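You operate a simulated robot arm through the tools that you are given. There is no shell and no other tool. Be economical: measure what you need, move in short steps, check, and stop when the job is done.

You are at the controls of a simulated robot arm. One attempt, no reset.

## Task
Start the extract and lay the masks carton and the orange pad out on the steel stand.
Fine: damper open, then extract on; the pad is in the yellow drawer; close it again. Set down upright: what you pick out. Where these are worked on the way, their far stop is far enough and under half their travel is too little: yellow drawer.
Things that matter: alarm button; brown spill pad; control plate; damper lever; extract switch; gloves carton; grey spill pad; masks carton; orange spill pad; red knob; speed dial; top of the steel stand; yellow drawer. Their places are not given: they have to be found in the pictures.

The check looks at the end state, three seconds after you hand in, the way a careful person would. Anything else that was tipped, shoved, dropped, spilled or broken makes it a failure.

## Robot
A 7-joint arm with a two-finger parallel gripper, fixed in place. Base frame: the origin is at the foot of the arm, x ahead of it, y to its left, z up. Lengths are in mm, angles in degrees, forces in N, time in s.
With the tool pointing down near the work surface it reaches from about 100 to 360 mm from the base axis. Its first joint turns from -115.0 to 115.0 degrees. Payload 3.91 kg.
The TCP is the grasp point between the finger pads, 30 mm short of the fingertips. In the tool frame z runs along the fingers and y along their closing line. Largest opening 110 mm; finger width 20, thickness 10; the body of the gripper, 48 by 112 mm, starts 55 mm behind the TCP.
Orientation is told as [roll, pitch, yaw] about the base's x, y, z axes, in that order, counted from this pose: with the fingers straight down and closing along the base's y, the tool's x points along the base's -x, its y along +y and its z along -z.

## Interface
- The arm moves only by the tool play_rows. Its arguments are lists of equal length, an entry for each row: "xyz": the shift along the tool's x, y, z in mm, a list of three; "rot": the turn, a rotation vector about the tool's x, y, z in degrees, a list of three; "grip": the opening in per cent of the stroke, from 0 (shut) to 100 (fully open). In form: {"xyz": [[x, y, z], ...], "rot": [[ax, ay, az], ...], "grip": [grip, ...]}. A call has 1 to 12 rows; each row shifts and turns the commanded pose from where the row before left it, along the tool's axes as they then stand. A row lasts 0.2 s, in which the tool goes at most 50 mm and 8.6 degrees; a call with a longer step from one row to the next is refused whole, and so is a gripper value outside its range. Where a pose cannot be reached the arm comes as near as it can. A force on the tool above 40 N (or 10 N above the force at the start of the call, whichever is more), or a blocked arm, ends the call early, and 0.2 s more pass. Each finger travels about 108 mm/s and halts on what it meets, pressing with about 42 N; the grip force reading is that of the motor and also rises with nothing between the fingers. The clock runs only during rows and for 0.2 s after the last one: add rows that do not move to give the fingers time. The reply holds the time, the measured pose of the TCP, the force on the tool along the base axes, the opening and the grip force, in the units named above and with some noise, with the torque about the TCP (base axes, N m) and any sound that the robot's microphone picked up.
- Cameras (640 x 400 px; columns grow to the right, rows downward): "scene" is fixed at [211, 645.5, 1536]; the picture's right is [-0.82, -0.58, 0.00], its down [-0.28, 0.40, -0.87] and it looks along [0.50, -0.71, -0.49] (base axes); focal length 214 px, centre (320, 200). "wrist" rides on the gripper at [72, 17, -103] in the tool frame; the picture's right is [-0.23, 0.97, 0.00], its down [-0.76, -0.18, -0.62] and it looks along [-0.61, -0.14, 0.78] (tool axes); focal length 222 px, centre (320, 200).
- snapshot(camera): a new picture of that camera. It takes no simulated time.
- slide_trunk(by): slides the trunk up (or, below 0, down) by that many mm; the arm rides with it, the base frame stays. It gives what a move gives, with no picture.
- locate(camera, pixels): there is no depth. For up to 12 entries [column, row, z] of the newest picture of that camera ("zoom" is the newest enlarged one), the place [x, y] in the base frame at which the ray of that pixel passes the height z, good to about 2 mm, but the place of the scene camera against the robot may be out by one fixed shift of up to 18 mm in any direction. It takes no simulated time.
- zoom(camera, box): a new picture of the part [left, top, right, bottom] of that camera's present view, enlarged. It takes no simulated time.
- finish_job(): hands the job in; it is judged then, once.

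Keep the steps short. Do not move on a guess: measure, check each grasp and each placing, and mend mistakes. In all there are 80 turns and 34 pictures (those below and enlarged ones count). Leave the gripper open and the arm clear of the work at the hand-in unless told otherwise, and finish with a single line.

The tools are called after "Call:" as a command line: name --argument value ..., lists and objects as JSON in quotes. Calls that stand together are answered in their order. play_rows: Moves the arm, as the interface text tells. Its arguments: {"type":"object","properties":{"xyz":{"type":"array","items":{"type":"array","items":{"type":"number"}}},"rot":{"type":"array","items":{"type":"array","items":{"type":"number"}}},"grip":{"type":"array","items":{"type":"number"}}},"required":["xyz","rot","grip"]} The other tools are called the same way: slide_trunk (by) slides the trunk up or down; snapshot (camera) takes a picture; locate (camera, pixels) gives the place at which the rays of pixels pass given heights; zoom (camera, box) takes an enlarged picture of a part of a camera's view; finish_job () hands the job in.

At the start:

```text
t: 0.0
ee_pos: [384.6, 107.6, 1579.0]
tool_rot: [0.0, 0.0, 0.1]
wrist_force: [0.5, 0.0, 0.1]
torque: [0.02, -0.02, -0.02]
gripper_width: 109.7
gripper_force: 0.0
trunk travel left (down, up): [-925.0, 65.0]
```

scene: 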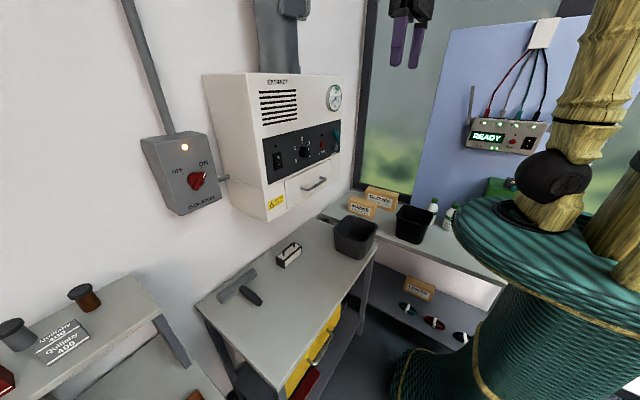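
wrist: 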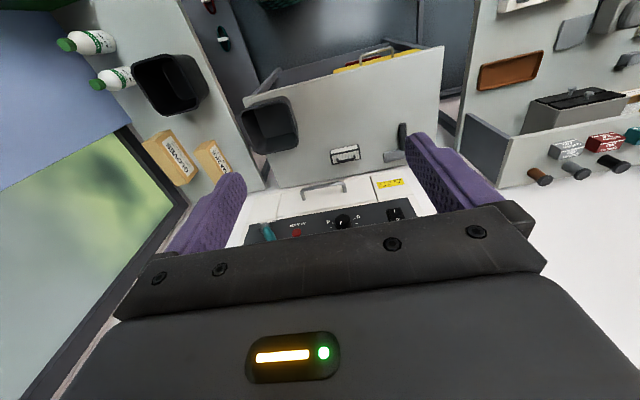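

I start by looking at the control plate and the carton area enlarged.

Call:
zoom --camera "scene" --box '[230, 70, 360, 225]'

Call:
zoom --camera "scene" --box '[190, 170, 510, 400]'

```text
2.58 times, centred on (295, 148) of scene
```

zoom: 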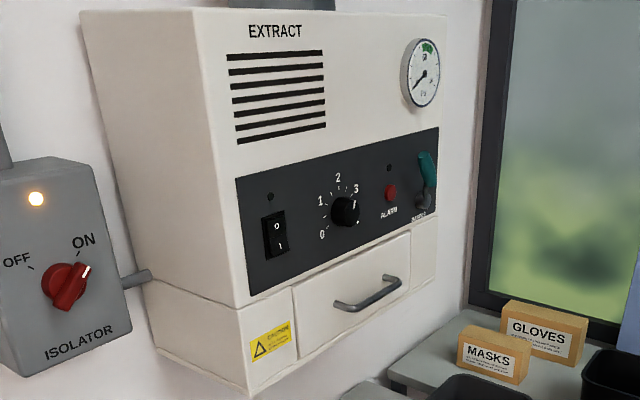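

```text
1.74 times, centred on (350, 285) of scene
```

zoom: 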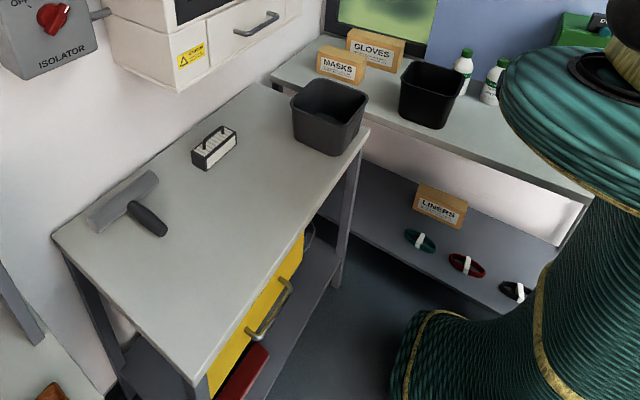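

Next an enlarged wrist view of the panel, for triangulating with the scene view.

Call:
zoom --camera "wrist" --box '[220, 100, 440, 240]'

Call:
locate --camera "scene" --pixels '[[277, 162, 1300], [277, 162, 1100], [303, 151, 1300], [303, 151, 1100], [322, 147, 1300], [322, 147, 1100], [336, 135, 1300], [336, 135, 1100], [289, 256, 900], [289, 256, 700], [365, 205, 900], [365, 205, 700]]'

Call:
locate --camera "wrist" --pixels '[[395, 214, 1300], [395, 214, 1100], [342, 221, 1300], [342, 221, 1100], [297, 232, 1300], [297, 232, 1100], [267, 230, 1300], [267, 230, 1100], [345, 155, 900], [345, 155, 700], [210, 158, 900], [210, 158, 700]]'

```text
2.86 times, centred on (330, 170) of wrist
```

zoom: 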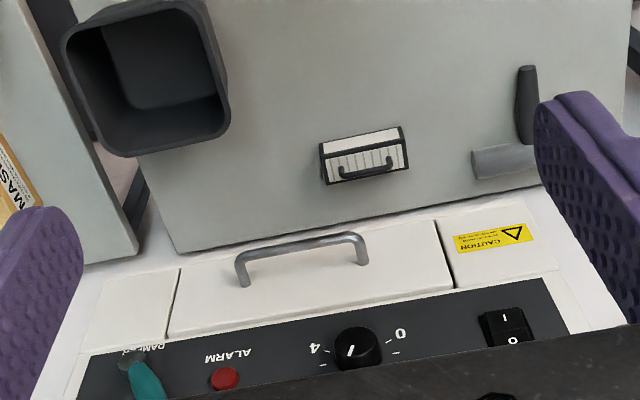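

```text
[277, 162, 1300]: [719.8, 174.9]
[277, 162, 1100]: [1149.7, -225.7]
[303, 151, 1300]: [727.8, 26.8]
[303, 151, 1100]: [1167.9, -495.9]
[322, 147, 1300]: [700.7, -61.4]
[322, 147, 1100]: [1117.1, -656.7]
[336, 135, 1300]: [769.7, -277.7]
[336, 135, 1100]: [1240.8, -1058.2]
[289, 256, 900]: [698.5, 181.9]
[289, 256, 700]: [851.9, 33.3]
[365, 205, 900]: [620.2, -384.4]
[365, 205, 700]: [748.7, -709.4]
```

```text
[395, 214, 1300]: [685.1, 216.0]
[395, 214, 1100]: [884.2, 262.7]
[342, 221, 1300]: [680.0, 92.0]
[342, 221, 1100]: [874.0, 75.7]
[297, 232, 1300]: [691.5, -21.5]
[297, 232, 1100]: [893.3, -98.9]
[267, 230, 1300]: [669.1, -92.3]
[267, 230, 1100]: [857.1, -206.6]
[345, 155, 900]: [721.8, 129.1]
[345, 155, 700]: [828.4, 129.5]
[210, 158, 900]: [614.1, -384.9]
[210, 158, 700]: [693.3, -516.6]
```

Table height comes out near 800, cartons near 900. Now I measure the edges of the tables and the drawer.

Call:
locate --camera "scene" --pixels '[[197, 302, 800], [376, 247, 800], [283, 388, 800], [328, 217, 800], [322, 350, 700], [322, 350, 750], [40, 375, 800], [155, 310, 800], [80, 300, 830], [65, 335, 830], [505, 285, 860], [418, 290, 500]]'

Call:
locate --camera "wrist" --pixels '[[442, 47, 800], [247, 97, 800], [278, 188, 800], [435, 160, 800], [375, 52, 700], [375, 52, 750], [515, 70, 800], [465, 115, 800], [555, 175, 800], [575, 105, 800], [600, 140, 800], [222, 40, 500]]'

Call:
zoom --camera "wrist" --box '[440, 0, 640, 200]'

Call:
zoom --camera "wrist" --box '[180, 0, 460, 175]'

```text
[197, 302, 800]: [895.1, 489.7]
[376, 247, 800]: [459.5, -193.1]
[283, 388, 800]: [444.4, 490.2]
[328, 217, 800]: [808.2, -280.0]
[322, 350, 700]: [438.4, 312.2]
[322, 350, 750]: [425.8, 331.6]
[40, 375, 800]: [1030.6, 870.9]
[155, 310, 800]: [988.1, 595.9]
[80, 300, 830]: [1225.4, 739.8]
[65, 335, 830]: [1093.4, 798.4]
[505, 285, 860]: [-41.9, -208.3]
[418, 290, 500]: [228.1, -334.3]
```

```text
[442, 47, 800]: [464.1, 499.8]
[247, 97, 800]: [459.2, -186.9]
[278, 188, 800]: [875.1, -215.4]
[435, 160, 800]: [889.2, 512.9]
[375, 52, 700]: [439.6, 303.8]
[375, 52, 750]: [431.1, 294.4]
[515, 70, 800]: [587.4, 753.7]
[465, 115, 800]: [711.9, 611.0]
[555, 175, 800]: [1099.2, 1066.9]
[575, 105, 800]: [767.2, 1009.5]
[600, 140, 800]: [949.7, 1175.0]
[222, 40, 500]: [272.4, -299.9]
```

```text
2.00 times, centred on (540, 100) of wrist
```

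zoom: 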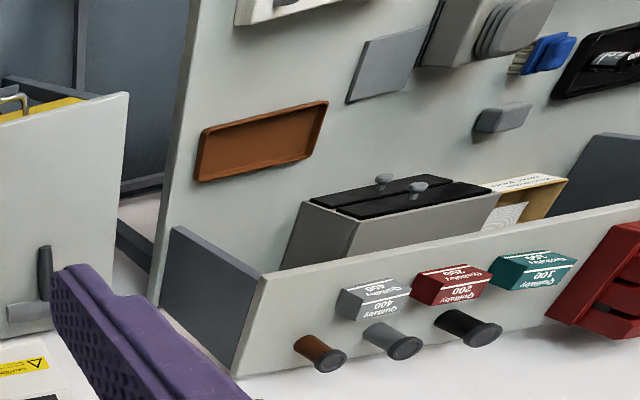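

```text
2.29 times, centred on (320, 88) of wrist
```

zoom: 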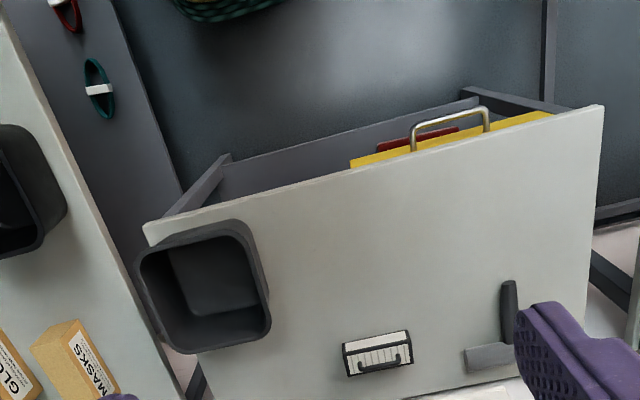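

Middle table: x 460–890, y -190–500, top about z 800; drawer handle near (438, 305, 700). Panel around x 665, z 1320. First I level the tool towards the panel in part and see how the arm follows.

Call:
play_rows --xyz '[[0, 0, 0], [0, 0, 0], [0, 0, 0], [0, 0, 0], [0, 0, 0], [0, 0, 0]]' --rot '[[0, -8, 0], [0, -8, 0], [0, -8, 0], [0, -8, 0], [0, -8, 0], [0, -5, 0]]' --grip '[50, 0, 0, 0, 0, 0]'

```text
t: 1.4
ee_pos: [414.2, 129.3, 1558.0]
tool_rot: [-0.1, -45.0, 0.1]
wrist_force: [0.6, 1.0, -0.7]
torque: [-0.02, -0.01, 0.0]
gripper_width: 0.0
gripper_force: 38.1
out of reach, approached as far as the arm can: row 5, 6
trunk travel left (down, up): [-925.0, 65.0]
```

Call:
play_rows --xyz '[[0, 0, 20], [0, 0, 20], [0, 0, 20], [0, 0, 20], [0, 0, 0], [0, 0, 0]]' --rot '[[0, -8, 0], [0, -8, 0], [0, -8, 0], [0, -8, 0], [0, -8, 0], [0, -5, 0]]' --grip '[0, 0, 0, 0, 0, 0]'

```text
t: 2.8
ee_pos: [479.4, 128.3, 1514.0]
tool_rot: [155.4, -89.9, -155.4]
wrist_force: [0.3, -0.1, 0.0]
torque: [-0.01, -0.02, 0.04]
gripper_width: 0.0
gripper_force: 37.6
trunk travel left (down, up): [-925.0, 65.0]
```

Call:
slide_trunk --by -290

Call:
snapshot --camera "wrist"

```text
t: 5.7
ee_pos: [478.6, 128.0, 1225.0]
tool_rot: [-66.2, -90.0, 66.2]
wrist_force: [1.3, -0.1, 0.1]
torque: [-0.01, 0.01, 0.02]
gripper_width: 0.1
gripper_force: 37.5
trunk travel left (down, up): [-635.0, 355.0]
```

```text
26 pictures are left
```

wrist: 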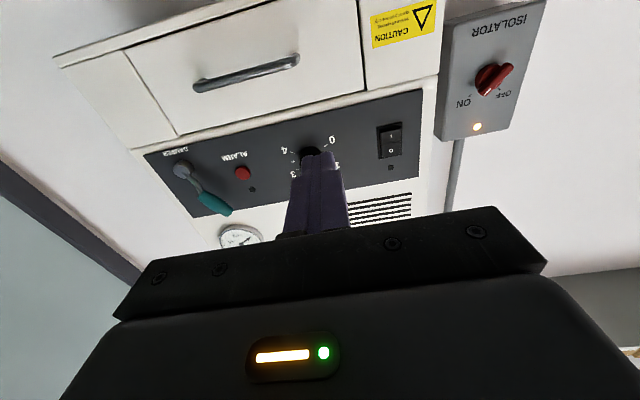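

I see the lever at (182–220,170–208) and the rocker at (390,140). I enlarge them.

Call:
zoom --camera "wrist" --box '[140, 110, 300, 240]'

Call:
zoom --camera "scene" --box '[300, 110, 356, 170]'

Call:
locate --camera "wrist" --pixels '[[182, 170, 1300], [182, 170, 1350], [220, 208, 1300], [220, 208, 1350], [243, 173, 1300], [243, 173, 1350], [390, 140, 1300], [390, 140, 1350], [389, 133, 1300], [391, 151, 1300], [310, 155, 1300], [310, 155, 1350]]'

```text
3.08 times, centred on (220, 175) of wrist
```

zoom: 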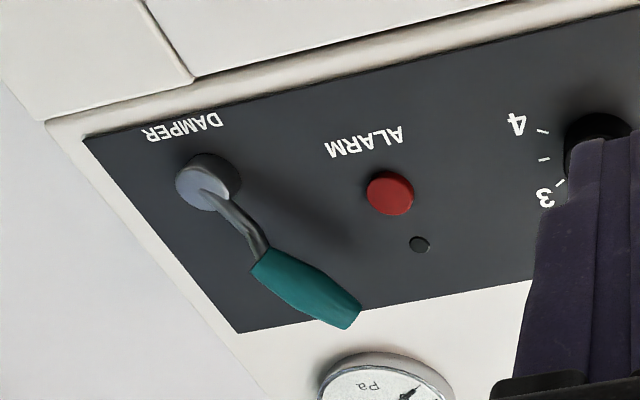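

```text
6.67 times, centred on (328, 140) of scene
```

zoom: 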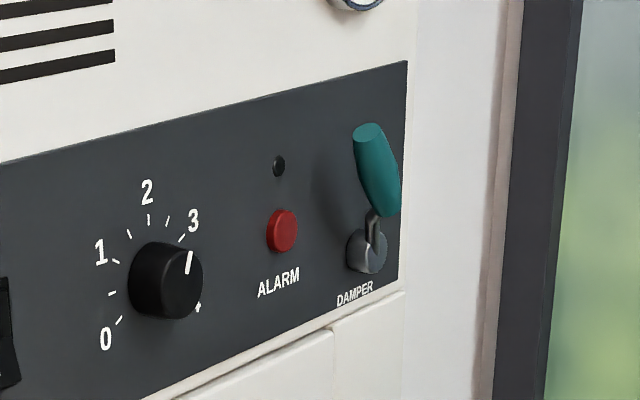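

```text
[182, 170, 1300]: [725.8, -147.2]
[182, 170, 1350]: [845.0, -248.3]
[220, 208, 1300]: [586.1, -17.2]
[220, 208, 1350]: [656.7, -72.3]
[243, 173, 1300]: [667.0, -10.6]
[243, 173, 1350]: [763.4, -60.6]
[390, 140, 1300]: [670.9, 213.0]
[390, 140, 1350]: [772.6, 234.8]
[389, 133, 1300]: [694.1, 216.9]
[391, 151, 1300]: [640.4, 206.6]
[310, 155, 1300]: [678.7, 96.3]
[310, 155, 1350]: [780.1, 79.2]
```

Damper lever pivot is near (680,-108,1283). I move the closed hand sideways to y≈0 for a more head-on look at the lever.

Call:
play_rows --xyz '[[0, -45, 0], [0, -45, 0], [0, -40, 0], [0, 0, 0]]' --rot '[[0, 0, 0], [0, 0, 0], [0, 0, 0], [0, 0, 0]]' --grip '[0, 0, 0, 0]'

Call:
zoom --camera "wrist" --box '[160, 80, 400, 230]'

```text
t: 6.9
ee_pos: [478.6, -38.6, 1231.5]
tool_rot: [-152.2, -89.7, 146.5]
wrist_force: [0.1, 0.7, -0.4]
torque: [0.01, -0.02, -0.01]
gripper_width: 0.0
gripper_force: 38.2
out of reach, approached as far as the arm can: row 2, 3
trunk travel left (down, up): [-635.0, 355.0]
stopped in row 4: the arm was blocked; the commanded pose is now the measured one
```

```text
2.67 times, centred on (280, 155) of wrist
```

zoom: 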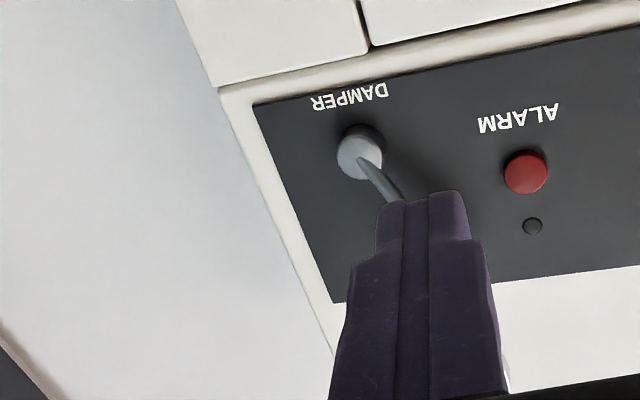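

The lever seems to lean about 30–40° left of upright, standing ~35 mm off the panel, tip near (642,-58,1358). I raise the trunk and bring the hand left of it, square again.

Call:
slide_trunk --by 105

Call:
play_rows --xyz '[[0, 30, 0], [0, 18, 30], [0, 0, 30], [0, 0, 0]]' --rot '[[-3, 0, 0], [-2.7, 0, 0], [0, 0, 0], [0, 0, 0]]' --grip '[0, 0, 0, 0]'

Call:
snapshot --camera "wrist"

```text
t: 8.3
ee_pos: [479.2, -38.8, 1337.3]
tool_rot: [-151.9, -89.6, 146.2]
wrist_force: [-1.1, 0.0, -0.3]
torque: [-0.03, -0.02, -0.01]
gripper_width: 0.2
gripper_force: 37.7
trunk travel left (down, up): [-740.0, 250.0]
```

```text
t: 9.3
ee_pos: [543.3, 5.6, 1337.4]
tool_rot: [-155.6, -89.6, 155.4]
wrist_force: [0.7, -0.6, 0.7]
torque: [-0.01, 0.0, 0.0]
gripper_width: 0.0
gripper_force: 38.1
trunk travel left (down, up): [-740.0, 250.0]
```

```text
22 pictures are left
```

wrist: 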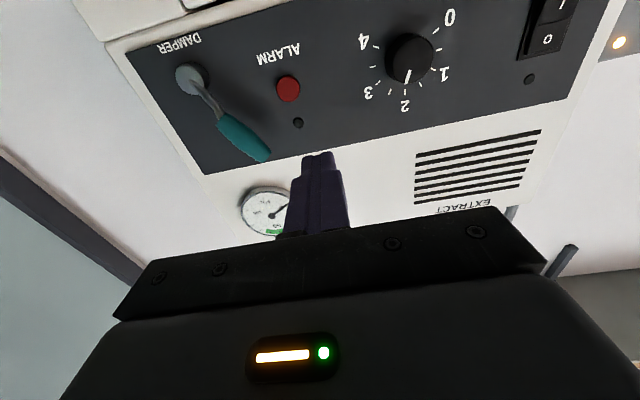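

Lever tip is about (650,-57,1362), pivot (675,-106,1279). I move the closed fingers forward to the left of the lever, tips short of the plate.

Call:
play_rows --xyz '[[0, 0, 40], [0, 0, 40], [0, 0, 15], [0, 0, 0]]' --rot '[[0, 0, 0], [0, 0, 0], [0, 0, 0], [0, 0, 0]]' --grip '[0, 0, 0, 0]'

Call:
play_rows --xyz '[[0, -20, 0], [0, -20, 0], [0, -15, 0], [0, -15, 0], [0, -15, 0]]' --rot '[[0, 0, 0], [0, 0, 0], [0, 0, 0], [0, 0, 0], [0, 0, 0]]' --grip '[0, 0, 0, 0, 0]'

```text
t: 10.3
ee_pos: [599.6, -2.7, 1365.4]
tool_rot: [-114.7, -89.8, 114.4]
wrist_force: [-0.2, -0.8, -0.6]
torque: [-0.03, -0.02, -0.01]
gripper_width: 0.1
gripper_force: 37.2
out of reach, approached as far as the arm can: row 1, 2, 3
trunk travel left (down, up): [-740.0, 250.0]
```

```text
t: 11.5
ee_pos: [588.4, -29.9, 1405.0]
tool_rot: [-98.4, -89.9, 98.0]
wrist_force: [0.2, -0.1, 0.0]
torque: [0.01, -0.03, 0.02]
gripper_width: 0.0
gripper_force: 38.0
out of reach, approached as far as the arm can: row 1, 2, 3, 4, 5
trunk travel left (down, up): [-740.0, 250.0]
```

The lever is above easy reach at this trunk height. I back off first, then raise the trunk and try again.

Call:
play_rows --xyz '[[0, 40, -40], [0, 45, -40], [0, 0, 0]]' --rot '[[0, 0, 0], [0, 0, 0], [0, 0, 0]]' --grip '[0, 0, 0]'

Call:
slide_trunk --by 150

```text
refused: row 1 steps farther than a row can; nothing moved
```

```text
t: 13.2
ee_pos: [588.7, -30.0, 1554.9]
tool_rot: [-94.7, -89.8, 94.4]
wrist_force: [-0.3, 0.1, 0.2]
torque: [0.01, -0.01, 0.01]
gripper_width: 0.0
gripper_force: 37.9
trunk travel left (down, up): [-890.0, 100.0]
```

Call:
play_rows --xyz '[[0, 30, -35], [0, 30, -35], [0, 20, -20], [0, 0, 0]]' --rot '[[0, 0, 0], [0, 0, 0], [0, 0, 0], [0, 0, 0]]' --grip '[0, 0, 0, 0]'

```text
t: 14.2
ee_pos: [499.2, 50.5, 1555.9]
tool_rot: [-84.8, -89.8, 84.3]
wrist_force: [0.1, -0.5, 0.3]
torque: [0.01, 0.0, 0.06]
gripper_width: 0.0
gripper_force: 37.7
trunk travel left (down, up): [-890.0, 100.0]
```

Call:
play_rows --xyz '[[45, 0, 0], [45, 0, 0], [45, 0, 0], [45, 0, 0], [36, 0, 0], [0, -20, 30], [0, -22, 30], [0, 0, 30], [0, 0, 30], [0, 0, 20], [0, 0, 0]]' --rot '[[0, 0, 0], [0, 0, 0], [0, 0, 0], [0, 0, 0], [0, 0, 0], [0, 0, 0], [0, 0, 0], [0, 0, 0], [0, 0, 0], [0, 0, 0], [0, 0, 0]]' --grip '[0, 0, 0, 0, 0, 0, 0, 0, 0, 0, 0]'

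```text
t: 16.6
ee_pos: [573.4, 61.7, 1362.7]
tool_rot: [-75.6, -89.8, 75.2]
wrist_force: [-1.0, 0.6, 1.0]
torque: [-0.03, 0.0, -0.04]
gripper_width: 0.1
gripper_force: 37.7
out of reach, approached as far as the arm can: row 3, 4, 5, 6, 7, 9, 10
trunk travel left (down, up): [-890.0, 100.0]
```

The reach is odd; I look at the arm's posture from the scene camera.

Call:
snapshot --camera "scene"

```text
21 pictures are left
```

scene: 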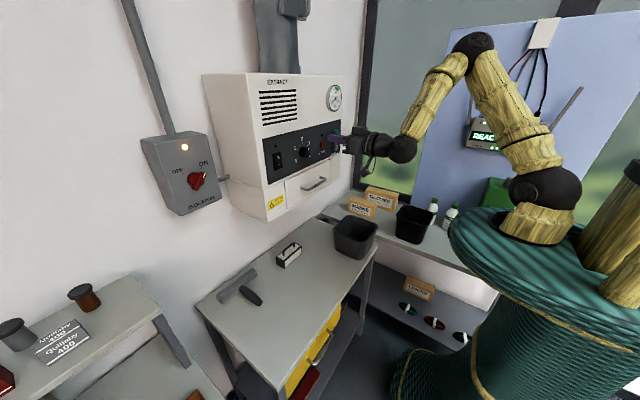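

The arm is far from stretched, so the limit is something else. I test small single moves.

Call:
play_rows --xyz '[[0, -10, 0], [0, -10, 0], [0, 0, 0]]' --rot '[[0, 0, 0], [0, 0, 0], [0, 0, 0]]' --grip '[0, 0, 0]'

Call:
play_rows --xyz '[[0, 0, 10], [0, 0, 10], [0, 0, 0]]' --rot '[[0, 0, 0], [0, 0, 0], [0, 0, 0]]' --grip '[0, 0, 0]'

Call:
slide_trunk --by -250

```text
t: 17.4
ee_pos: [574.8, 61.2, 1362.6]
tool_rot: [-59.9, -89.7, 59.3]
wrist_force: [0.1, -0.2, -0.3]
torque: [0.02, 0.02, 0.01]
gripper_width: 0.0
gripper_force: 37.7
out of reach, approached as far as the arm can: row 1, 2
trunk travel left (down, up): [-890.0, 100.0]
```

```text
t: 18.2
ee_pos: [591.8, 51.2, 1378.8]
tool_rot: [-63.7, -89.7, 63.4]
wrist_force: [-0.3, -0.4, 0.9]
torque: [0.0, 0.02, -0.01]
gripper_width: 0.2
gripper_force: 37.9
out of reach, approached as far as the arm can: row 1, 2
trunk travel left (down, up): [-890.0, 100.0]
```

```text
t: 20.8
ee_pos: [592.5, 52.1, 1128.1]
tool_rot: [-58.8, -89.9, 58.5]
wrist_force: [-0.3, -0.2, -0.2]
torque: [-0.07, 0.0, 0.01]
gripper_width: 0.0
gripper_force: 38.0
trunk travel left (down, up): [-640.0, 350.0]
```

Call:
play_rows --xyz '[[-45, 0, 0], [-45, 0, 0], [-45, 0, 0], [-45, 0, 0], [-30, 0, 0], [0, -15, 0], [0, -15, 0], [0, 0, 0]]' --rot '[[0, 0, 0], [0, 0, 0], [0, 0, 0], [0, 0, 0], [0, 0, 0], [0, 0, 0], [0, 0, 0], [0, 0, 0]]' --grip '[0, 0, 0, 0, 0, 0, 0, 0]'

Call:
snapshot --camera "scene"

```text
t: 22.6
ee_pos: [591.2, 23.5, 1337.4]
tool_rot: [-63.6, -89.8, 63.1]
wrist_force: [0.9, -0.4, -0.8]
torque: [0.0, -0.02, 0.05]
gripper_width: 0.0
gripper_force: 37.6
trunk travel left (down, up): [-640.0, 350.0]
```

```text
20 pictures are left
```

scene: 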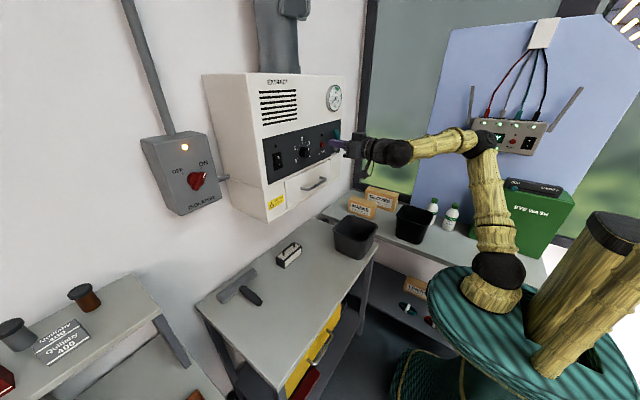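

Lower trunk gives a much better posture. Now forward beside the lever, then push it to the right.

Call:
play_rows --xyz '[[0, 0, 25], [0, 0, 22], [0, -20, 0], [0, 0, 0]]' --rot '[[0, 0, 0], [0, 0, 0], [0, 0, 0], [0, 0, 0]]' --grip '[0, 0, 0, 0]'

Call:
snapshot --camera "wrist"

```text
t: 23.6
ee_pos: [638.5, 2.8, 1336.0]
tool_rot: [-59.5, -89.8, 59.0]
wrist_force: [-0.6, 0.1, -0.5]
torque: [0.04, -0.02, -0.03]
gripper_width: 0.2
gripper_force: 37.8
trunk travel left (down, up): [-640.0, 350.0]
```

```text
19 pictures are left
```

wrist: 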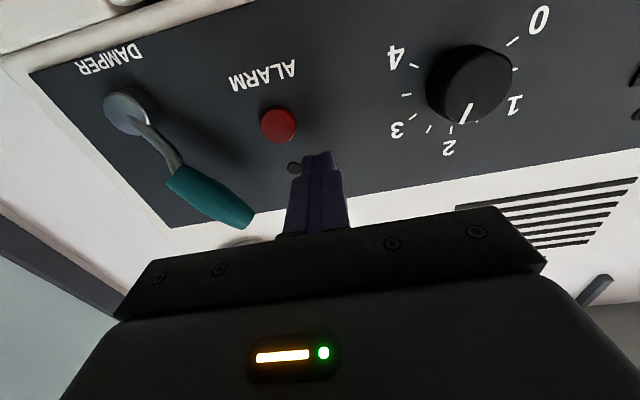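

Fingers stand clear on the lever's left. Pushing toward -y in small steps.

Call:
play_rows --xyz '[[0, -15, 0], [0, -15, 0], [0, -12, 0], [0, -12, 0], [0, -12, 0], [0, -12, 0], [0, 0, 0]]' --rot '[[0, 0, 0], [0, 0, 0], [0, 0, 0], [0, 0, 0], [0, 0, 0], [0, 0, 0], [0, 0, 0]]' --grip '[0, 0, 0, 0, 0, 0, 0]'

```text
t: 25.2
ee_pos: [637.8, -76.1, 1338.4]
tool_rot: [-50.5, -89.8, 49.9]
wrist_force: [0.2, -0.3, 0.1]
torque: [0.02, 0.03, 0.03]
gripper_width: 0.0
gripper_force: 37.8
trunk travel left (down, up): [-640.0, 350.0]
```

Call:
snapshot --camera "wrist"

```text
18 pictures are left
```

wrist: 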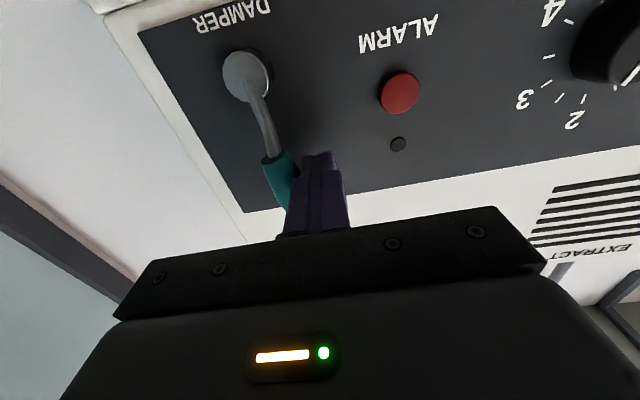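

The lever turned with the push. Continue right.

Call:
play_rows --xyz '[[0, -12, 0], [0, -12, 0], [0, -12, 0], [0, -12, 0], [0, -12, 0], [0, -12, 0], [0, -12, 0], [0, 0, 0]]' --rot '[[0, 0, 0], [0, 0, 0], [0, 0, 0], [0, 0, 0], [0, 0, 0], [0, 0, 0], [0, 0, 0], [0, 0, 0]]' --grip '[0, 0, 0, 0, 0, 0, 0, 0]'

Call:
snapshot --camera "wrist"

```text
t: 26.4
ee_pos: [638.4, -112.3, 1338.5]
tool_rot: [-95.2, -89.5, 97.0]
wrist_force: [3.4, 17.3, 0.8]
torque: [0.18, -0.02, 0.33]
gripper_width: 0.0
gripper_force: 37.8
trunk travel left (down, up): [-640.0, 350.0]
stopped in row 5: the force on the tool passed its limit at 45 N (the readings are from after the stop); the commanded pose is now the measured one
```

```text
17 pictures are left
```

wrist: 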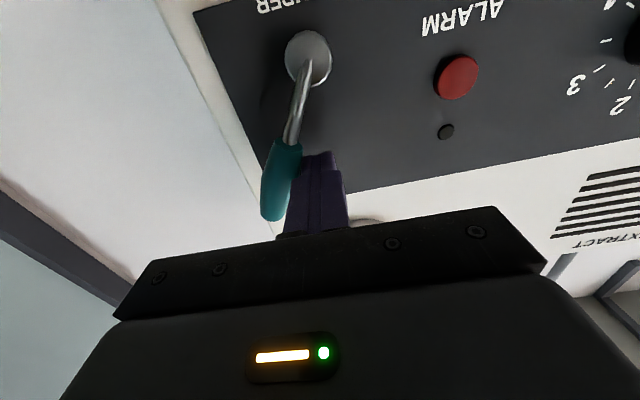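

The lever has hit its far stop, now leaning right (~28°). I back off and go to in front of the rocker at y≈215.

Call:
play_rows --xyz '[[0, 10, 0], [0, 0, -35], [0, 0, -30], [0, 40, 0], [0, 45, 0], [0, 45, 0], [0, 45, 0], [0, 45, 0], [0, 45, 0], [0, 45, 0], [45, 0, 0], [0, 0, 0]]' --rot '[[0, 0, 0], [0, 0, 0], [0, 0, 0], [0, 0, 0], [-1.5, 0, 0], [0, 0, 0], [0, 0, 0], [0, 0, 0], [0, 0, 0], [0, 0, 0], [0, 0, 0], [0, 0, 0]]' --grip '[0, 0, 0, 0, 0, 0, 0, 0, 0, 0, 0, 0]'

Call:
snapshot --camera "wrist"

```text
t: 29.0
ee_pos: [559.9, 196.2, 1292.7]
tool_rot: [-85.2, -89.6, 87.7]
wrist_force: [-0.2, -0.6, 0.0]
torque: [0.02, 0.03, -0.01]
gripper_width: 0.0
gripper_force: 37.7
trunk travel left (down, up): [-640.0, 350.0]
```

```text
16 pictures are left
```

wrist: 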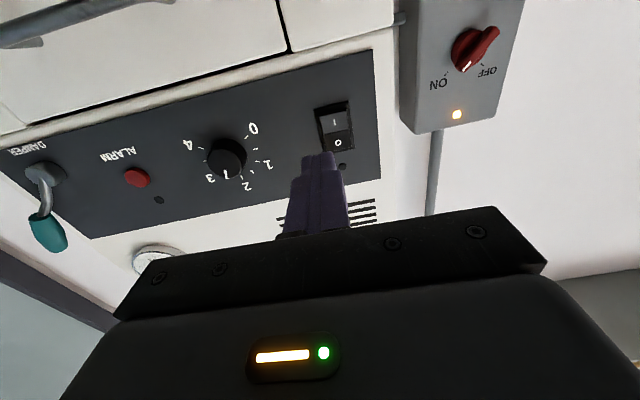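

Rocker: "I" half at about (682,215,1301), "O" half at z 1323; damper still right. I square up and approach the lower half.

Call:
play_rows --xyz '[[0, 10, 0], [-3, 9, 20], [0, 0, 30], [0, 0, 20], [0, 0, 0]]' --rot '[[2.5, 0, 0], [0, 0, 0], [0, 0, 0], [0, 0, 0], [0, 0, 0]]' --grip '[0, 0, 0, 0, 0]'

Call:
snapshot --camera "wrist"

```text
t: 30.2
ee_pos: [629.1, 217.1, 1296.2]
tool_rot: [-85.3, -89.7, 85.4]
wrist_force: [0.3, -0.3, -0.2]
torque: [0.0, 0.02, -0.04]
gripper_width: 0.3
gripper_force: 37.4
trunk travel left (down, up): [-640.0, 350.0]
```

```text
15 pictures are left
```

wrist: 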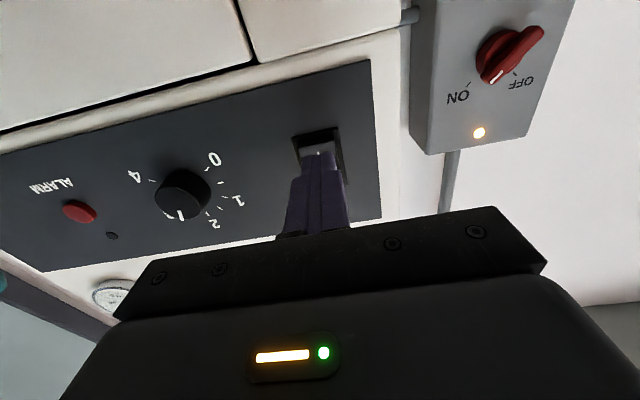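

Aimed at the lower half. Slow push forward.

Call:
play_rows --xyz '[[0, 0, 6], [0, 0, 5], [0, 0, 4], [0, 0, 4], [0, 0, 4], [0, 0, 4]]' --rot '[[0, 0, 0], [0, 0, 0], [0, 0, 0], [0, 0, 0], [0, 0, 0], [0, 0, 0]]' --grip '[0, 0, 0, 0, 0, 0]'

```text
t: 31.6
ee_pos: [651.2, 216.5, 1295.0]
tool_rot: [-68.3, -89.6, 68.5]
wrist_force: [-27.2, -8.0, -3.0]
torque: [0.11, -0.17, -0.23]
gripper_width: 0.0
gripper_force: 38.0
trunk travel left (down, up): [-640.0, 350.0]
stopped in row 6: the force on the tool passed its limit at 43 N (the readings are from after the stop); the commanded pose is now the measured one
```

Contact with 43 N at tip x≈681. I back off and look for the rocker's state.

Call:
play_rows --xyz '[[0, 0, -30], [0, 0, -40], [0, -40, -20], [0, -10, 0]]' --rot '[[0, 0, 0], [0, 0, 0], [0, 0, 0], [0, 0, 0]]' --grip '[0, 0, 0, 0]'

Call:
zoom --camera "wrist" --box '[0, 60, 480, 300]'

```text
t: 32.6
ee_pos: [566.1, 164.9, 1290.6]
tool_rot: [-43.0, -89.5, 43.4]
wrist_force: [-0.4, -0.2, -0.1]
torque: [0.01, 0.01, 0.01]
gripper_width: 0.0
gripper_force: 37.9
trunk travel left (down, up): [-640.0, 350.0]
```

```text
1.33 times, centred on (240, 180) of wrist
```

zoom: 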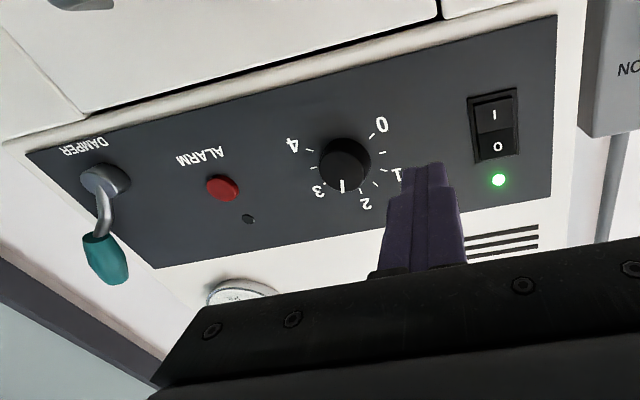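

The green lamp by the rocker is lit: extract is on, damper open, other controls untouched. Now I draw back and pitch the tool down to look at the cartons.

Call:
play_rows --xyz '[[0, 0, -45], [0, 0, -45], [0, -40, -20], [0, -40, 0], [0, 0, 0], [0, 0, 0], [0, 0, 0], [0, 0, 0], [0, 0, 0], [0, 0, 0], [0, 0, 0]]' --rot '[[0, 0, 0], [0, 0, 0], [0, 0, 0], [0, 8, 0], [0, 8, 0], [0, 8, 0], [0, 8, 0], [0, 8, 0], [0, 8, 0], [0, 8, 0], [0, 0, 0]]' --grip '[0, 0, 0, 0, 0, 50, 100, 100, 100, 100, 100]'

```text
t: 35.0
ee_pos: [456.8, 86.9, 1293.1]
tool_rot: [-0.4, -33.6, 0.5]
wrist_force: [-0.2, 0.5, 0.1]
torque: [-0.01, 0.0, 0.02]
gripper_width: 109.9
gripper_force: 0.0
trunk travel left (down, up): [-640.0, 350.0]
```

Call:
play_rows --xyz '[[0, -45, 0], [0, -45, 0], [0, -45, 0], [0, -45, 0], [0, -45, 0], [0, -40, 0], [0, 0, 0]]' --rot '[[4.43, 0, 6.66], [4.43, 0, 6.66], [4.43, 0, 6.66], [4.43, 0, 6.66], [0, 0, 0], [0, 0, 0], [0, 0, 0]]' --grip '[100, 100, 100, 100, 100, 100, 100]'

Call:
slide_trunk --by -80

Call:
snapshot --camera "wrist"

```text
t: 36.6
ee_pos: [373.4, -161.0, 1293.8]
tool_rot: [-0.4, -33.9, -31.5]
wrist_force: [0.7, -0.1, -0.3]
torque: [0.0, 0.02, 0.02]
gripper_width: 110.0
gripper_force: 0.1
trunk travel left (down, up): [-640.0, 350.0]
```

```text
t: 37.8
ee_pos: [374.1, -161.0, 1214.7]
tool_rot: [-0.5, -33.9, -31.6]
wrist_force: [0.8, -0.4, -0.2]
torque: [0.0, 0.0, 0.03]
gripper_width: 109.9
gripper_force: 0.1
trunk travel left (down, up): [-560.0, 430.0]
```

```text
13 pictures are left
```

wrist: 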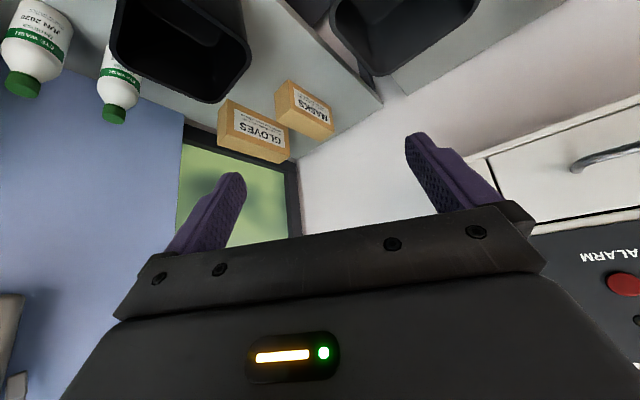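

Cartons show at (255,130) and (303,108). I enlarge them to get corners.

Call:
zoom --camera "wrist" --box '[200, 60, 392, 180]'

```text
3.33 times, centred on (296, 120) of wrist
```

zoom: 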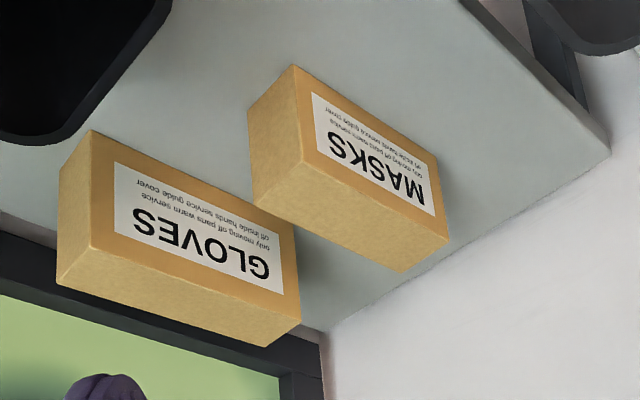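

Call:
locate --camera "zoom" --pixels '[[294, 65, 840], [294, 65, 880], [437, 163, 840], [437, 163, 880], [311, 150, 880], [311, 150, 920], [448, 240, 880], [448, 240, 920], [253, 204, 880], [253, 204, 920], [405, 270, 900], [250, 112, 860]]'

Call:
locate --camera "wrist" --pixels '[[376, 80, 900], [376, 80, 940], [480, 8, 900], [205, 102, 950], [138, 60, 950], [250, 62, 950], [383, 103, 850], [260, 20, 850], [254, 163, 920], [290, 155, 920], [217, 128, 920]]'

```text
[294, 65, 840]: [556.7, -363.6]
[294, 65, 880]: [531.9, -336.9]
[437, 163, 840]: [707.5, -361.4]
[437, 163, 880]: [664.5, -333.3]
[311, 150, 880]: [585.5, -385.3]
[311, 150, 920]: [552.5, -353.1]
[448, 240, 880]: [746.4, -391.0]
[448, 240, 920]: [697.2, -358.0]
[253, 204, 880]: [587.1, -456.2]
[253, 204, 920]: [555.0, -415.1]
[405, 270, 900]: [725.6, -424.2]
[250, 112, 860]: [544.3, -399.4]
```

```text
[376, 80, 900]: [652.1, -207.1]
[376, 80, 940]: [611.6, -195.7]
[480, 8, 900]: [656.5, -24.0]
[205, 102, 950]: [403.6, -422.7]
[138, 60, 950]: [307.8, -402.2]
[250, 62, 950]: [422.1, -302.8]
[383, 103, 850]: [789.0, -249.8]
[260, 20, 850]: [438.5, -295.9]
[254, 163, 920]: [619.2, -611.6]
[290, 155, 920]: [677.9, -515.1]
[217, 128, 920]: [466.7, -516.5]
```

Masks carton: about 150 × 55 × 70, near end at x≈556, y -363…-418, top ≈ 910. I raise the trunk and bring the hand over it with the tool slanted, well above everything, to test reach.

Call:
slide_trunk --by 230

Call:
play_rows --xyz '[[0, 0, 0], [0, 0, 0], [0, 0, 0], [0, 0, 0], [0, 0, 0], [0, 0, 0]]' --rot '[[-4.46, 0, -6.64], [-4.46, 0, -6.64], [-4.46, 0, -6.64], [0, -7, 0], [0, -7, 0], [0, 0, 0]]' --grip '[100, 100, 100, 100, 100, 100]'

Call:
play_rows --xyz '[[10.1, -18.2, 37.7], [10.1, -18.2, 37.7], [10.1, -18.2, 37.7], [10.1, -18.2, 37.7], [10.1, -18.2, 37.7], [10.1, -18.2, 37.7], [10.1, -18.2, 37.7], [10.1, -18.2, 37.7], [10.1, -18.2, 37.7], [10.1, -18.2, 37.7], [0, 0, 0]]' --rot '[[0, 0, 0], [0, 0, 0], [0, 0, 0], [0, 0, 0], [0, 0, 0], [0, 0, 0], [0, 0, 0], [0, 0, 0], [0, 0, 0], [0, 0, 0], [0, 0, 0]]' --grip '[100, 100, 100, 100, 100, 100, 100, 100, 100, 100, 100]'

```text
t: 40.2
ee_pos: [374.0, -160.2, 1445.3]
tool_rot: [-0.4, -33.9, -31.5]
wrist_force: [-0.2, 0.4, -0.3]
torque: [0.04, -0.02, -0.01]
gripper_width: 109.9
gripper_force: 0.0
trunk travel left (down, up): [-790.0, 200.0]
```

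```text
t: 41.6
ee_pos: [379.7, -167.5, 1439.3]
tool_rot: [-0.6, -44.3, -7.3]
wrist_force: [0.2, 1.3, -0.1]
torque: [-0.06, 0.02, -0.01]
gripper_width: 110.3
gripper_force: 0.1
out of reach, approached as far as the arm can: row 5
trunk travel left (down, up): [-790.0, 200.0]
```

```text
t: 44.0
ee_pos: [542.6, -379.5, 1099.3]
tool_rot: [-0.5, -44.3, -7.4]
wrist_force: [0.1, 0.0, 0.4]
torque: [0.01, -0.02, 0.03]
gripper_width: 109.9
gripper_force: 0.2
trunk travel left (down, up): [-790.0, 200.0]
```

Reach is fine here. I tip the hand more downward and back to view the carton from this side.

Call:
play_rows --xyz '[[0, 0, -45], [0, 0, -45], [0, 0, -10], [0, 0, 0]]' --rot '[[0, 8, 0], [0, 8, 0], [0, 8, 0], [0, 0, 0]]' --grip '[100, 100, 100, 100]'

Call:
zoom --camera "wrist" --box '[130, 0, 510, 237]'

```text
t: 45.0
ee_pos: [479.1, -368.7, 1176.8]
tool_rot: [-0.4, -20.2, -7.8]
wrist_force: [0.5, 0.0, 0.1]
torque: [0.0, -0.03, 0.03]
gripper_width: 109.8
gripper_force: 0.0
trunk travel left (down, up): [-790.0, 200.0]
```

```text
1.68 times, centred on (320, 118) of wrist
```

zoom: 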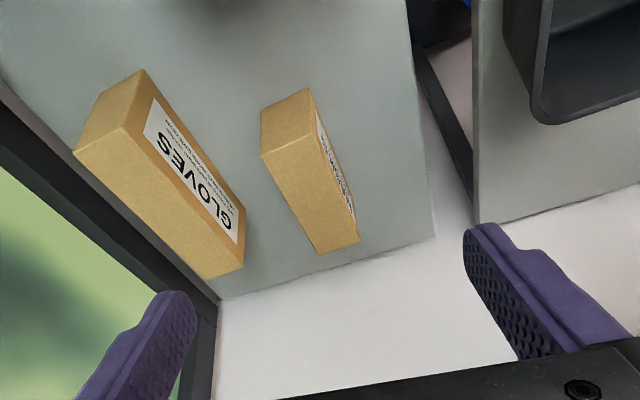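

Clear view. I measure carton corners.

Call:
locate --camera "zoom" --pixels '[[307, 89, 840], [307, 89, 860], [262, 110, 840], [316, 137, 900], [316, 137, 920], [262, 156, 900], [262, 156, 920], [360, 240, 910], [319, 253, 910], [244, 265, 930], [125, 128, 930], [435, 236, 840]]'

```text
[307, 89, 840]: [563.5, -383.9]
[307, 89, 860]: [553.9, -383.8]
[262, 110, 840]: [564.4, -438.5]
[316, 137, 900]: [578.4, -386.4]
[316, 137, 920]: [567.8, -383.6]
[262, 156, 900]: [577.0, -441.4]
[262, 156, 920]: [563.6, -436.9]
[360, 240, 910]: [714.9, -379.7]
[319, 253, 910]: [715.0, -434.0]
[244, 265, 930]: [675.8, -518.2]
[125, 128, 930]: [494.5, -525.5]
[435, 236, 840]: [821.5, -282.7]
```

Corrected: the carton stands x 585–745, y -387…-442, z ≈805–877; bench ≈805, gloves carton clear by 85 mm. I set pitch -60, yaw -15, and move above the near part of the carton.

Call:
slide_trunk --by -30

Call:
play_rows --xyz '[[0, 0, 0], [0, 0, 0], [0, 0, 0], [0, 0, 0], [0, 0, 0], [0, 0, 0], [0, -1.7, 42.7], [0, -1.7, 42.7], [0, -1.7, 42.7], [0, -1.7, 42.7], [0, 0, 0]]' --rot '[[2.4, 0, 6.6], [0, -8, 0], [0, -8, 0], [0, -8, 0], [0, -8, 0], [0, -8, 0], [0, 0, 0], [0, 0, 0], [0, 0, 0], [0, 0, 0], [0, 0, 0]]' --grip '[100, 100, 100, 100, 100, 100, 100, 100, 100, 100, 100]'

```text
t: 45.8
ee_pos: [480.0, -368.7, 1146.3]
tool_rot: [-0.3, -20.3, -7.7]
wrist_force: [-0.7, -0.6, 0.6]
torque: [0.03, 0.02, -0.02]
gripper_width: 110.1
gripper_force: 0.0
trunk travel left (down, up): [-760.0, 230.0]
```

```text
t: 48.2
ee_pos: [621.3, -412.0, 1061.3]
tool_rot: [-0.6, -60.3, -14.2]
wrist_force: [0.5, 0.1, 0.0]
torque: [0.05, 0.0, -0.02]
gripper_width: 109.9
gripper_force: 0.1
trunk travel left (down, up): [-760.0, 230.0]
```

Reached. I try to turn the yaw closer to the carton's axis.

Call:
play_rows --xyz '[[0, 0, 0], [0, 0, 0], [0, 0, 0]]' --rot '[[-6.1, 0, -3.5], [-6.1, 0, -3.5], [0, 0, 0]]' --grip '[100, 100, 100]'

```text
t: 49.0
ee_pos: [622.0, -413.6, 1062.5]
tool_rot: [-0.6, -60.3, 0.0]
wrist_force: [-0.2, 0.1, -0.5]
torque: [-0.04, 0.02, -0.03]
gripper_width: 110.0
gripper_force: 0.0
trunk travel left (down, up): [-760.0, 230.0]
```

Yaw 0 works. I move 25 mm further over the carton and lower by the trunk part of the way, then look.

Call:
play_rows --xyz '[[-12.4, 0, 21.7], [0, 0, 0]]' --rot '[[0, 0, 0], [0, 0, 0]]' --grip '[100, 100]'

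Call:
slide_trunk --by -120

Call:
snapshot --camera "wrist"

```text
t: 49.6
ee_pos: [646.3, -412.4, 1062.1]
tool_rot: [-0.6, -60.1, -0.2]
wrist_force: [-0.2, 0.4, -0.2]
torque: [-0.02, 0.01, -0.01]
gripper_width: 110.1
gripper_force: 0.1
trunk travel left (down, up): [-760.0, 230.0]
```

```text
t: 51.1
ee_pos: [648.3, -414.0, 942.1]
tool_rot: [-0.6, -60.1, -0.2]
wrist_force: [0.1, -0.3, -0.2]
torque: [0.02, 0.03, 0.0]
gripper_width: 109.7
gripper_force: 0.0
trunk travel left (down, up): [-640.0, 350.0]
```

```text
10 pictures are left
```

wrist: 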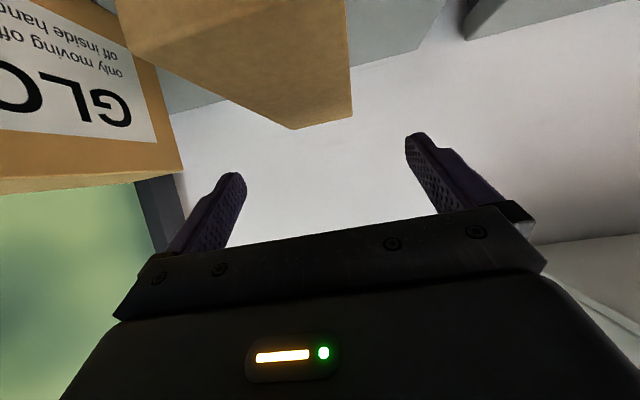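

Carton lies centred between the fingers. I tip the tool a bit more upright so that the palm clears the carton's top.

Call:
play_rows --xyz '[[0, 0, 0], [0, 0, 0], [0, 0, 0]]' --rot '[[0, 7, 0], [0, 7, 0], [0, 0, 0]]' --grip '[100, 100, 100]'

```text
t: 51.9
ee_pos: [647.9, -413.8, 941.0]
tool_rot: [-0.5, -46.2, -0.3]
wrist_force: [0.5, 0.6, 0.1]
torque: [0.01, -0.04, 0.02]
gripper_width: 110.1
gripper_force: 0.1
trunk travel left (down, up): [-640.0, 350.0]
```

Call:
slide_trunk --by -79

Call:
play_rows --xyz '[[0, 0, 0], [0, 0, 0], [0, 0, 0], [0, 0, 0], [0, 0, 0]]' --rot '[[0, 0, 0], [0, 0, 0], [0, 0, 0], [0, 0, 0], [0, 0, 0]]' --grip '[70, 55, 40, 40, 40]'

```text
t: 53.0
ee_pos: [647.9, -414.2, 869.0]
tool_rot: [-0.8, -46.7, 0.0]
wrist_force: [6.1, -3.4, 31.0]
torque: [0.5, 1.83, 0.11]
gripper_width: 110.1
gripper_force: 0.1
trunk travel left (down, up): [-561.0, 429.0]
```

```text
t: 54.2
ee_pos: [643.9, -415.6, 868.0]
tool_rot: [-0.9, -46.7, 0.0]
wrist_force: [-2.0, -11.0, 37.7]
torque: [0.35, 1.77, 0.92]
gripper_width: 60.3
gripper_force: 41.9
trunk travel left (down, up): [-561.0, 429.0]
```

The palm touched the carton's top edge (31 N up, lever 59 mm back), but the fingers hold it at width 60. I lift a little by the trunk and check.

Call:
slide_trunk --by 25

Call:
slide_trunk --by 75

Call:
snapshot --camera "scene"

```text
t: 54.9
ee_pos: [647.2, -413.4, 884.6]
tool_rot: [-0.2, -46.0, -0.5]
wrist_force: [0.0, -0.5, -2.0]
torque: [-0.01, -0.02, 0.02]
gripper_width: 59.7
gripper_force: 42.5
trunk travel left (down, up): [-586.0, 404.0]
```

```text
t: 56.0
ee_pos: [648.0, -414.7, 960.6]
tool_rot: [-0.3, -46.1, -0.5]
wrist_force: [0.6, -0.1, -2.1]
torque: [-0.01, 0.01, -0.01]
gripper_width: 59.6
gripper_force: 41.8
trunk travel left (down, up): [-661.0, 329.0]
```

```text
9 pictures are left
```

scene: 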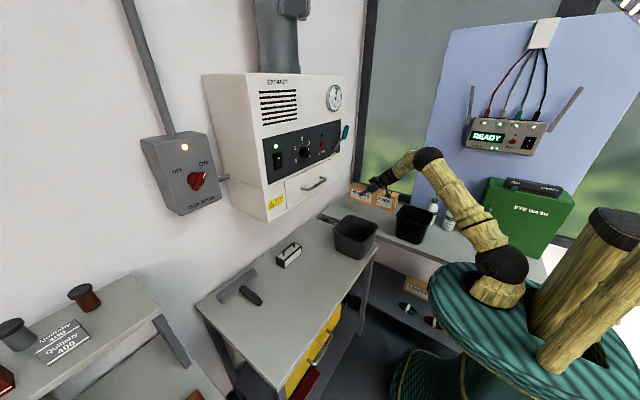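

Carton is held (2 N weight, no torque). I raise by the trunk to clear the bins, then carry it over to the stand.

Call:
slide_trunk --by 130

Call:
play_rows --xyz '[[17, 25, -18], [17, 30, -18], [10, 40, -10], [0, 45, 0], [0, 45, 0], [0, 45, 0], [0, 45, 0], [0, 45, 0], [0, 45, 0], [0, 45, 0], [0, 45, 0], [0, 0, 0]]' --rot '[[0, 0, 0], [0, 0, 0], [0, 0, 0], [0, 0, 0], [0, 0, 0], [0, 0, 0], [0, 0, 0], [0, 0, 0], [0, 0, 0], [0, 0, 0], [0, 0, 0], [0, 0, 0]]' --grip '[40, 40, 40, 40, 40, 40, 40, 40, 40, 40, 40, 40]'

```text
t: 57.6
ee_pos: [646.2, -414.9, 1091.4]
tool_rot: [-0.4, -46.1, -0.4]
wrist_force: [0.2, 0.4, -2.9]
torque: [0.0, 0.05, 0.02]
gripper_width: 59.7
gripper_force: 42.0
trunk travel left (down, up): [-791.0, 199.0]
```

```text
t: 60.2
ee_pos: [590.6, 43.6, 1087.2]
tool_rot: [-0.4, -46.2, -0.5]
wrist_force: [-0.3, -0.2, -2.5]
torque: [0.0, 0.04, 0.02]
gripper_width: 59.7
gripper_force: 42.0
trunk travel left (down, up): [-791.0, 199.0]
```

Call:
play_rows --xyz '[[0, 40, 0], [0, 36, 0], [0, 0, 0]]' --rot '[[0, 0, 0], [0, 0, 0], [0, 0, 0]]' --grip '[40, 40, 40]'

Call:
slide_trunk --by -200

Call:
zoom --camera "scene" --box '[190, 190, 430, 340]'

```text
t: 61.0
ee_pos: [594.2, 119.5, 1087.7]
tool_rot: [-0.4, -46.2, -0.4]
wrist_force: [-0.5, -0.4, -1.1]
torque: [0.03, 0.02, 0.01]
gripper_width: 59.6
gripper_force: 42.1
trunk travel left (down, up): [-791.0, 199.0]
```

```text
t: 63.2
ee_pos: [593.4, 119.6, 887.3]
tool_rot: [-0.4, -46.3, -0.4]
wrist_force: [-0.1, 0.3, -1.1]
torque: [0.02, 0.01, -0.01]
gripper_width: 59.7
gripper_force: 42.0
trunk travel left (down, up): [-591.0, 399.0]
```

```text
2.67 times, centred on (310, 265) of scene
```

zoom: 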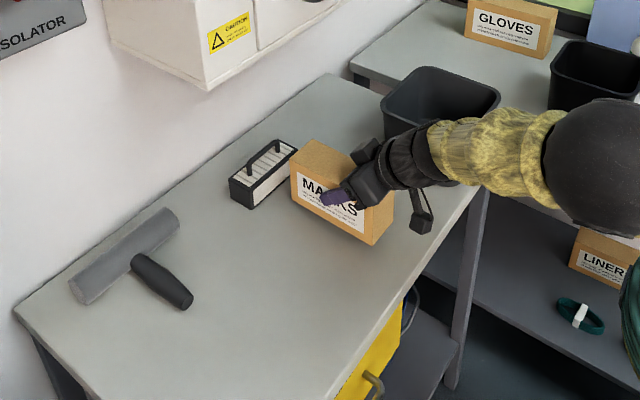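

The carton is level above the stand but close to the filter. I move it 25 mm back and then lower in small steps until contact.

Call:
play_rows --xyz '[[17.3, 0, -18], [7.2, 0, 6.9], [5.8, 0, 5.5], [4.3, 0, 4.2], [2.9, 0, 2.8], [2.9, 0, 2.8], [2.9, 0, 2.8], [2.2, 0, 2.1]]' --rot '[[0, 0, 0], [0, 0, 0], [0, 0, 0], [0, 0, 0], [0, 0, 0], [0, 0, 0], [0, 0, 0], [0, 0, 0]]' --grip '[40, 40, 40, 40, 40, 40, 40, 40]'

```text
t: 64.3
ee_pos: [571.1, 117.9, 869.6]
tool_rot: [-0.1, -47.1, -0.9]
wrist_force: [-3.6, 0.7, 19.8]
torque: [-0.16, 1.76, -0.11]
gripper_width: 59.8
gripper_force: 42.1
trunk travel left (down, up): [-591.0, 399.0]
stopped in row 5: the force on the tool passed its limit at 45 N (the readings are from after the stop); the commanded pose is now the measured one
```

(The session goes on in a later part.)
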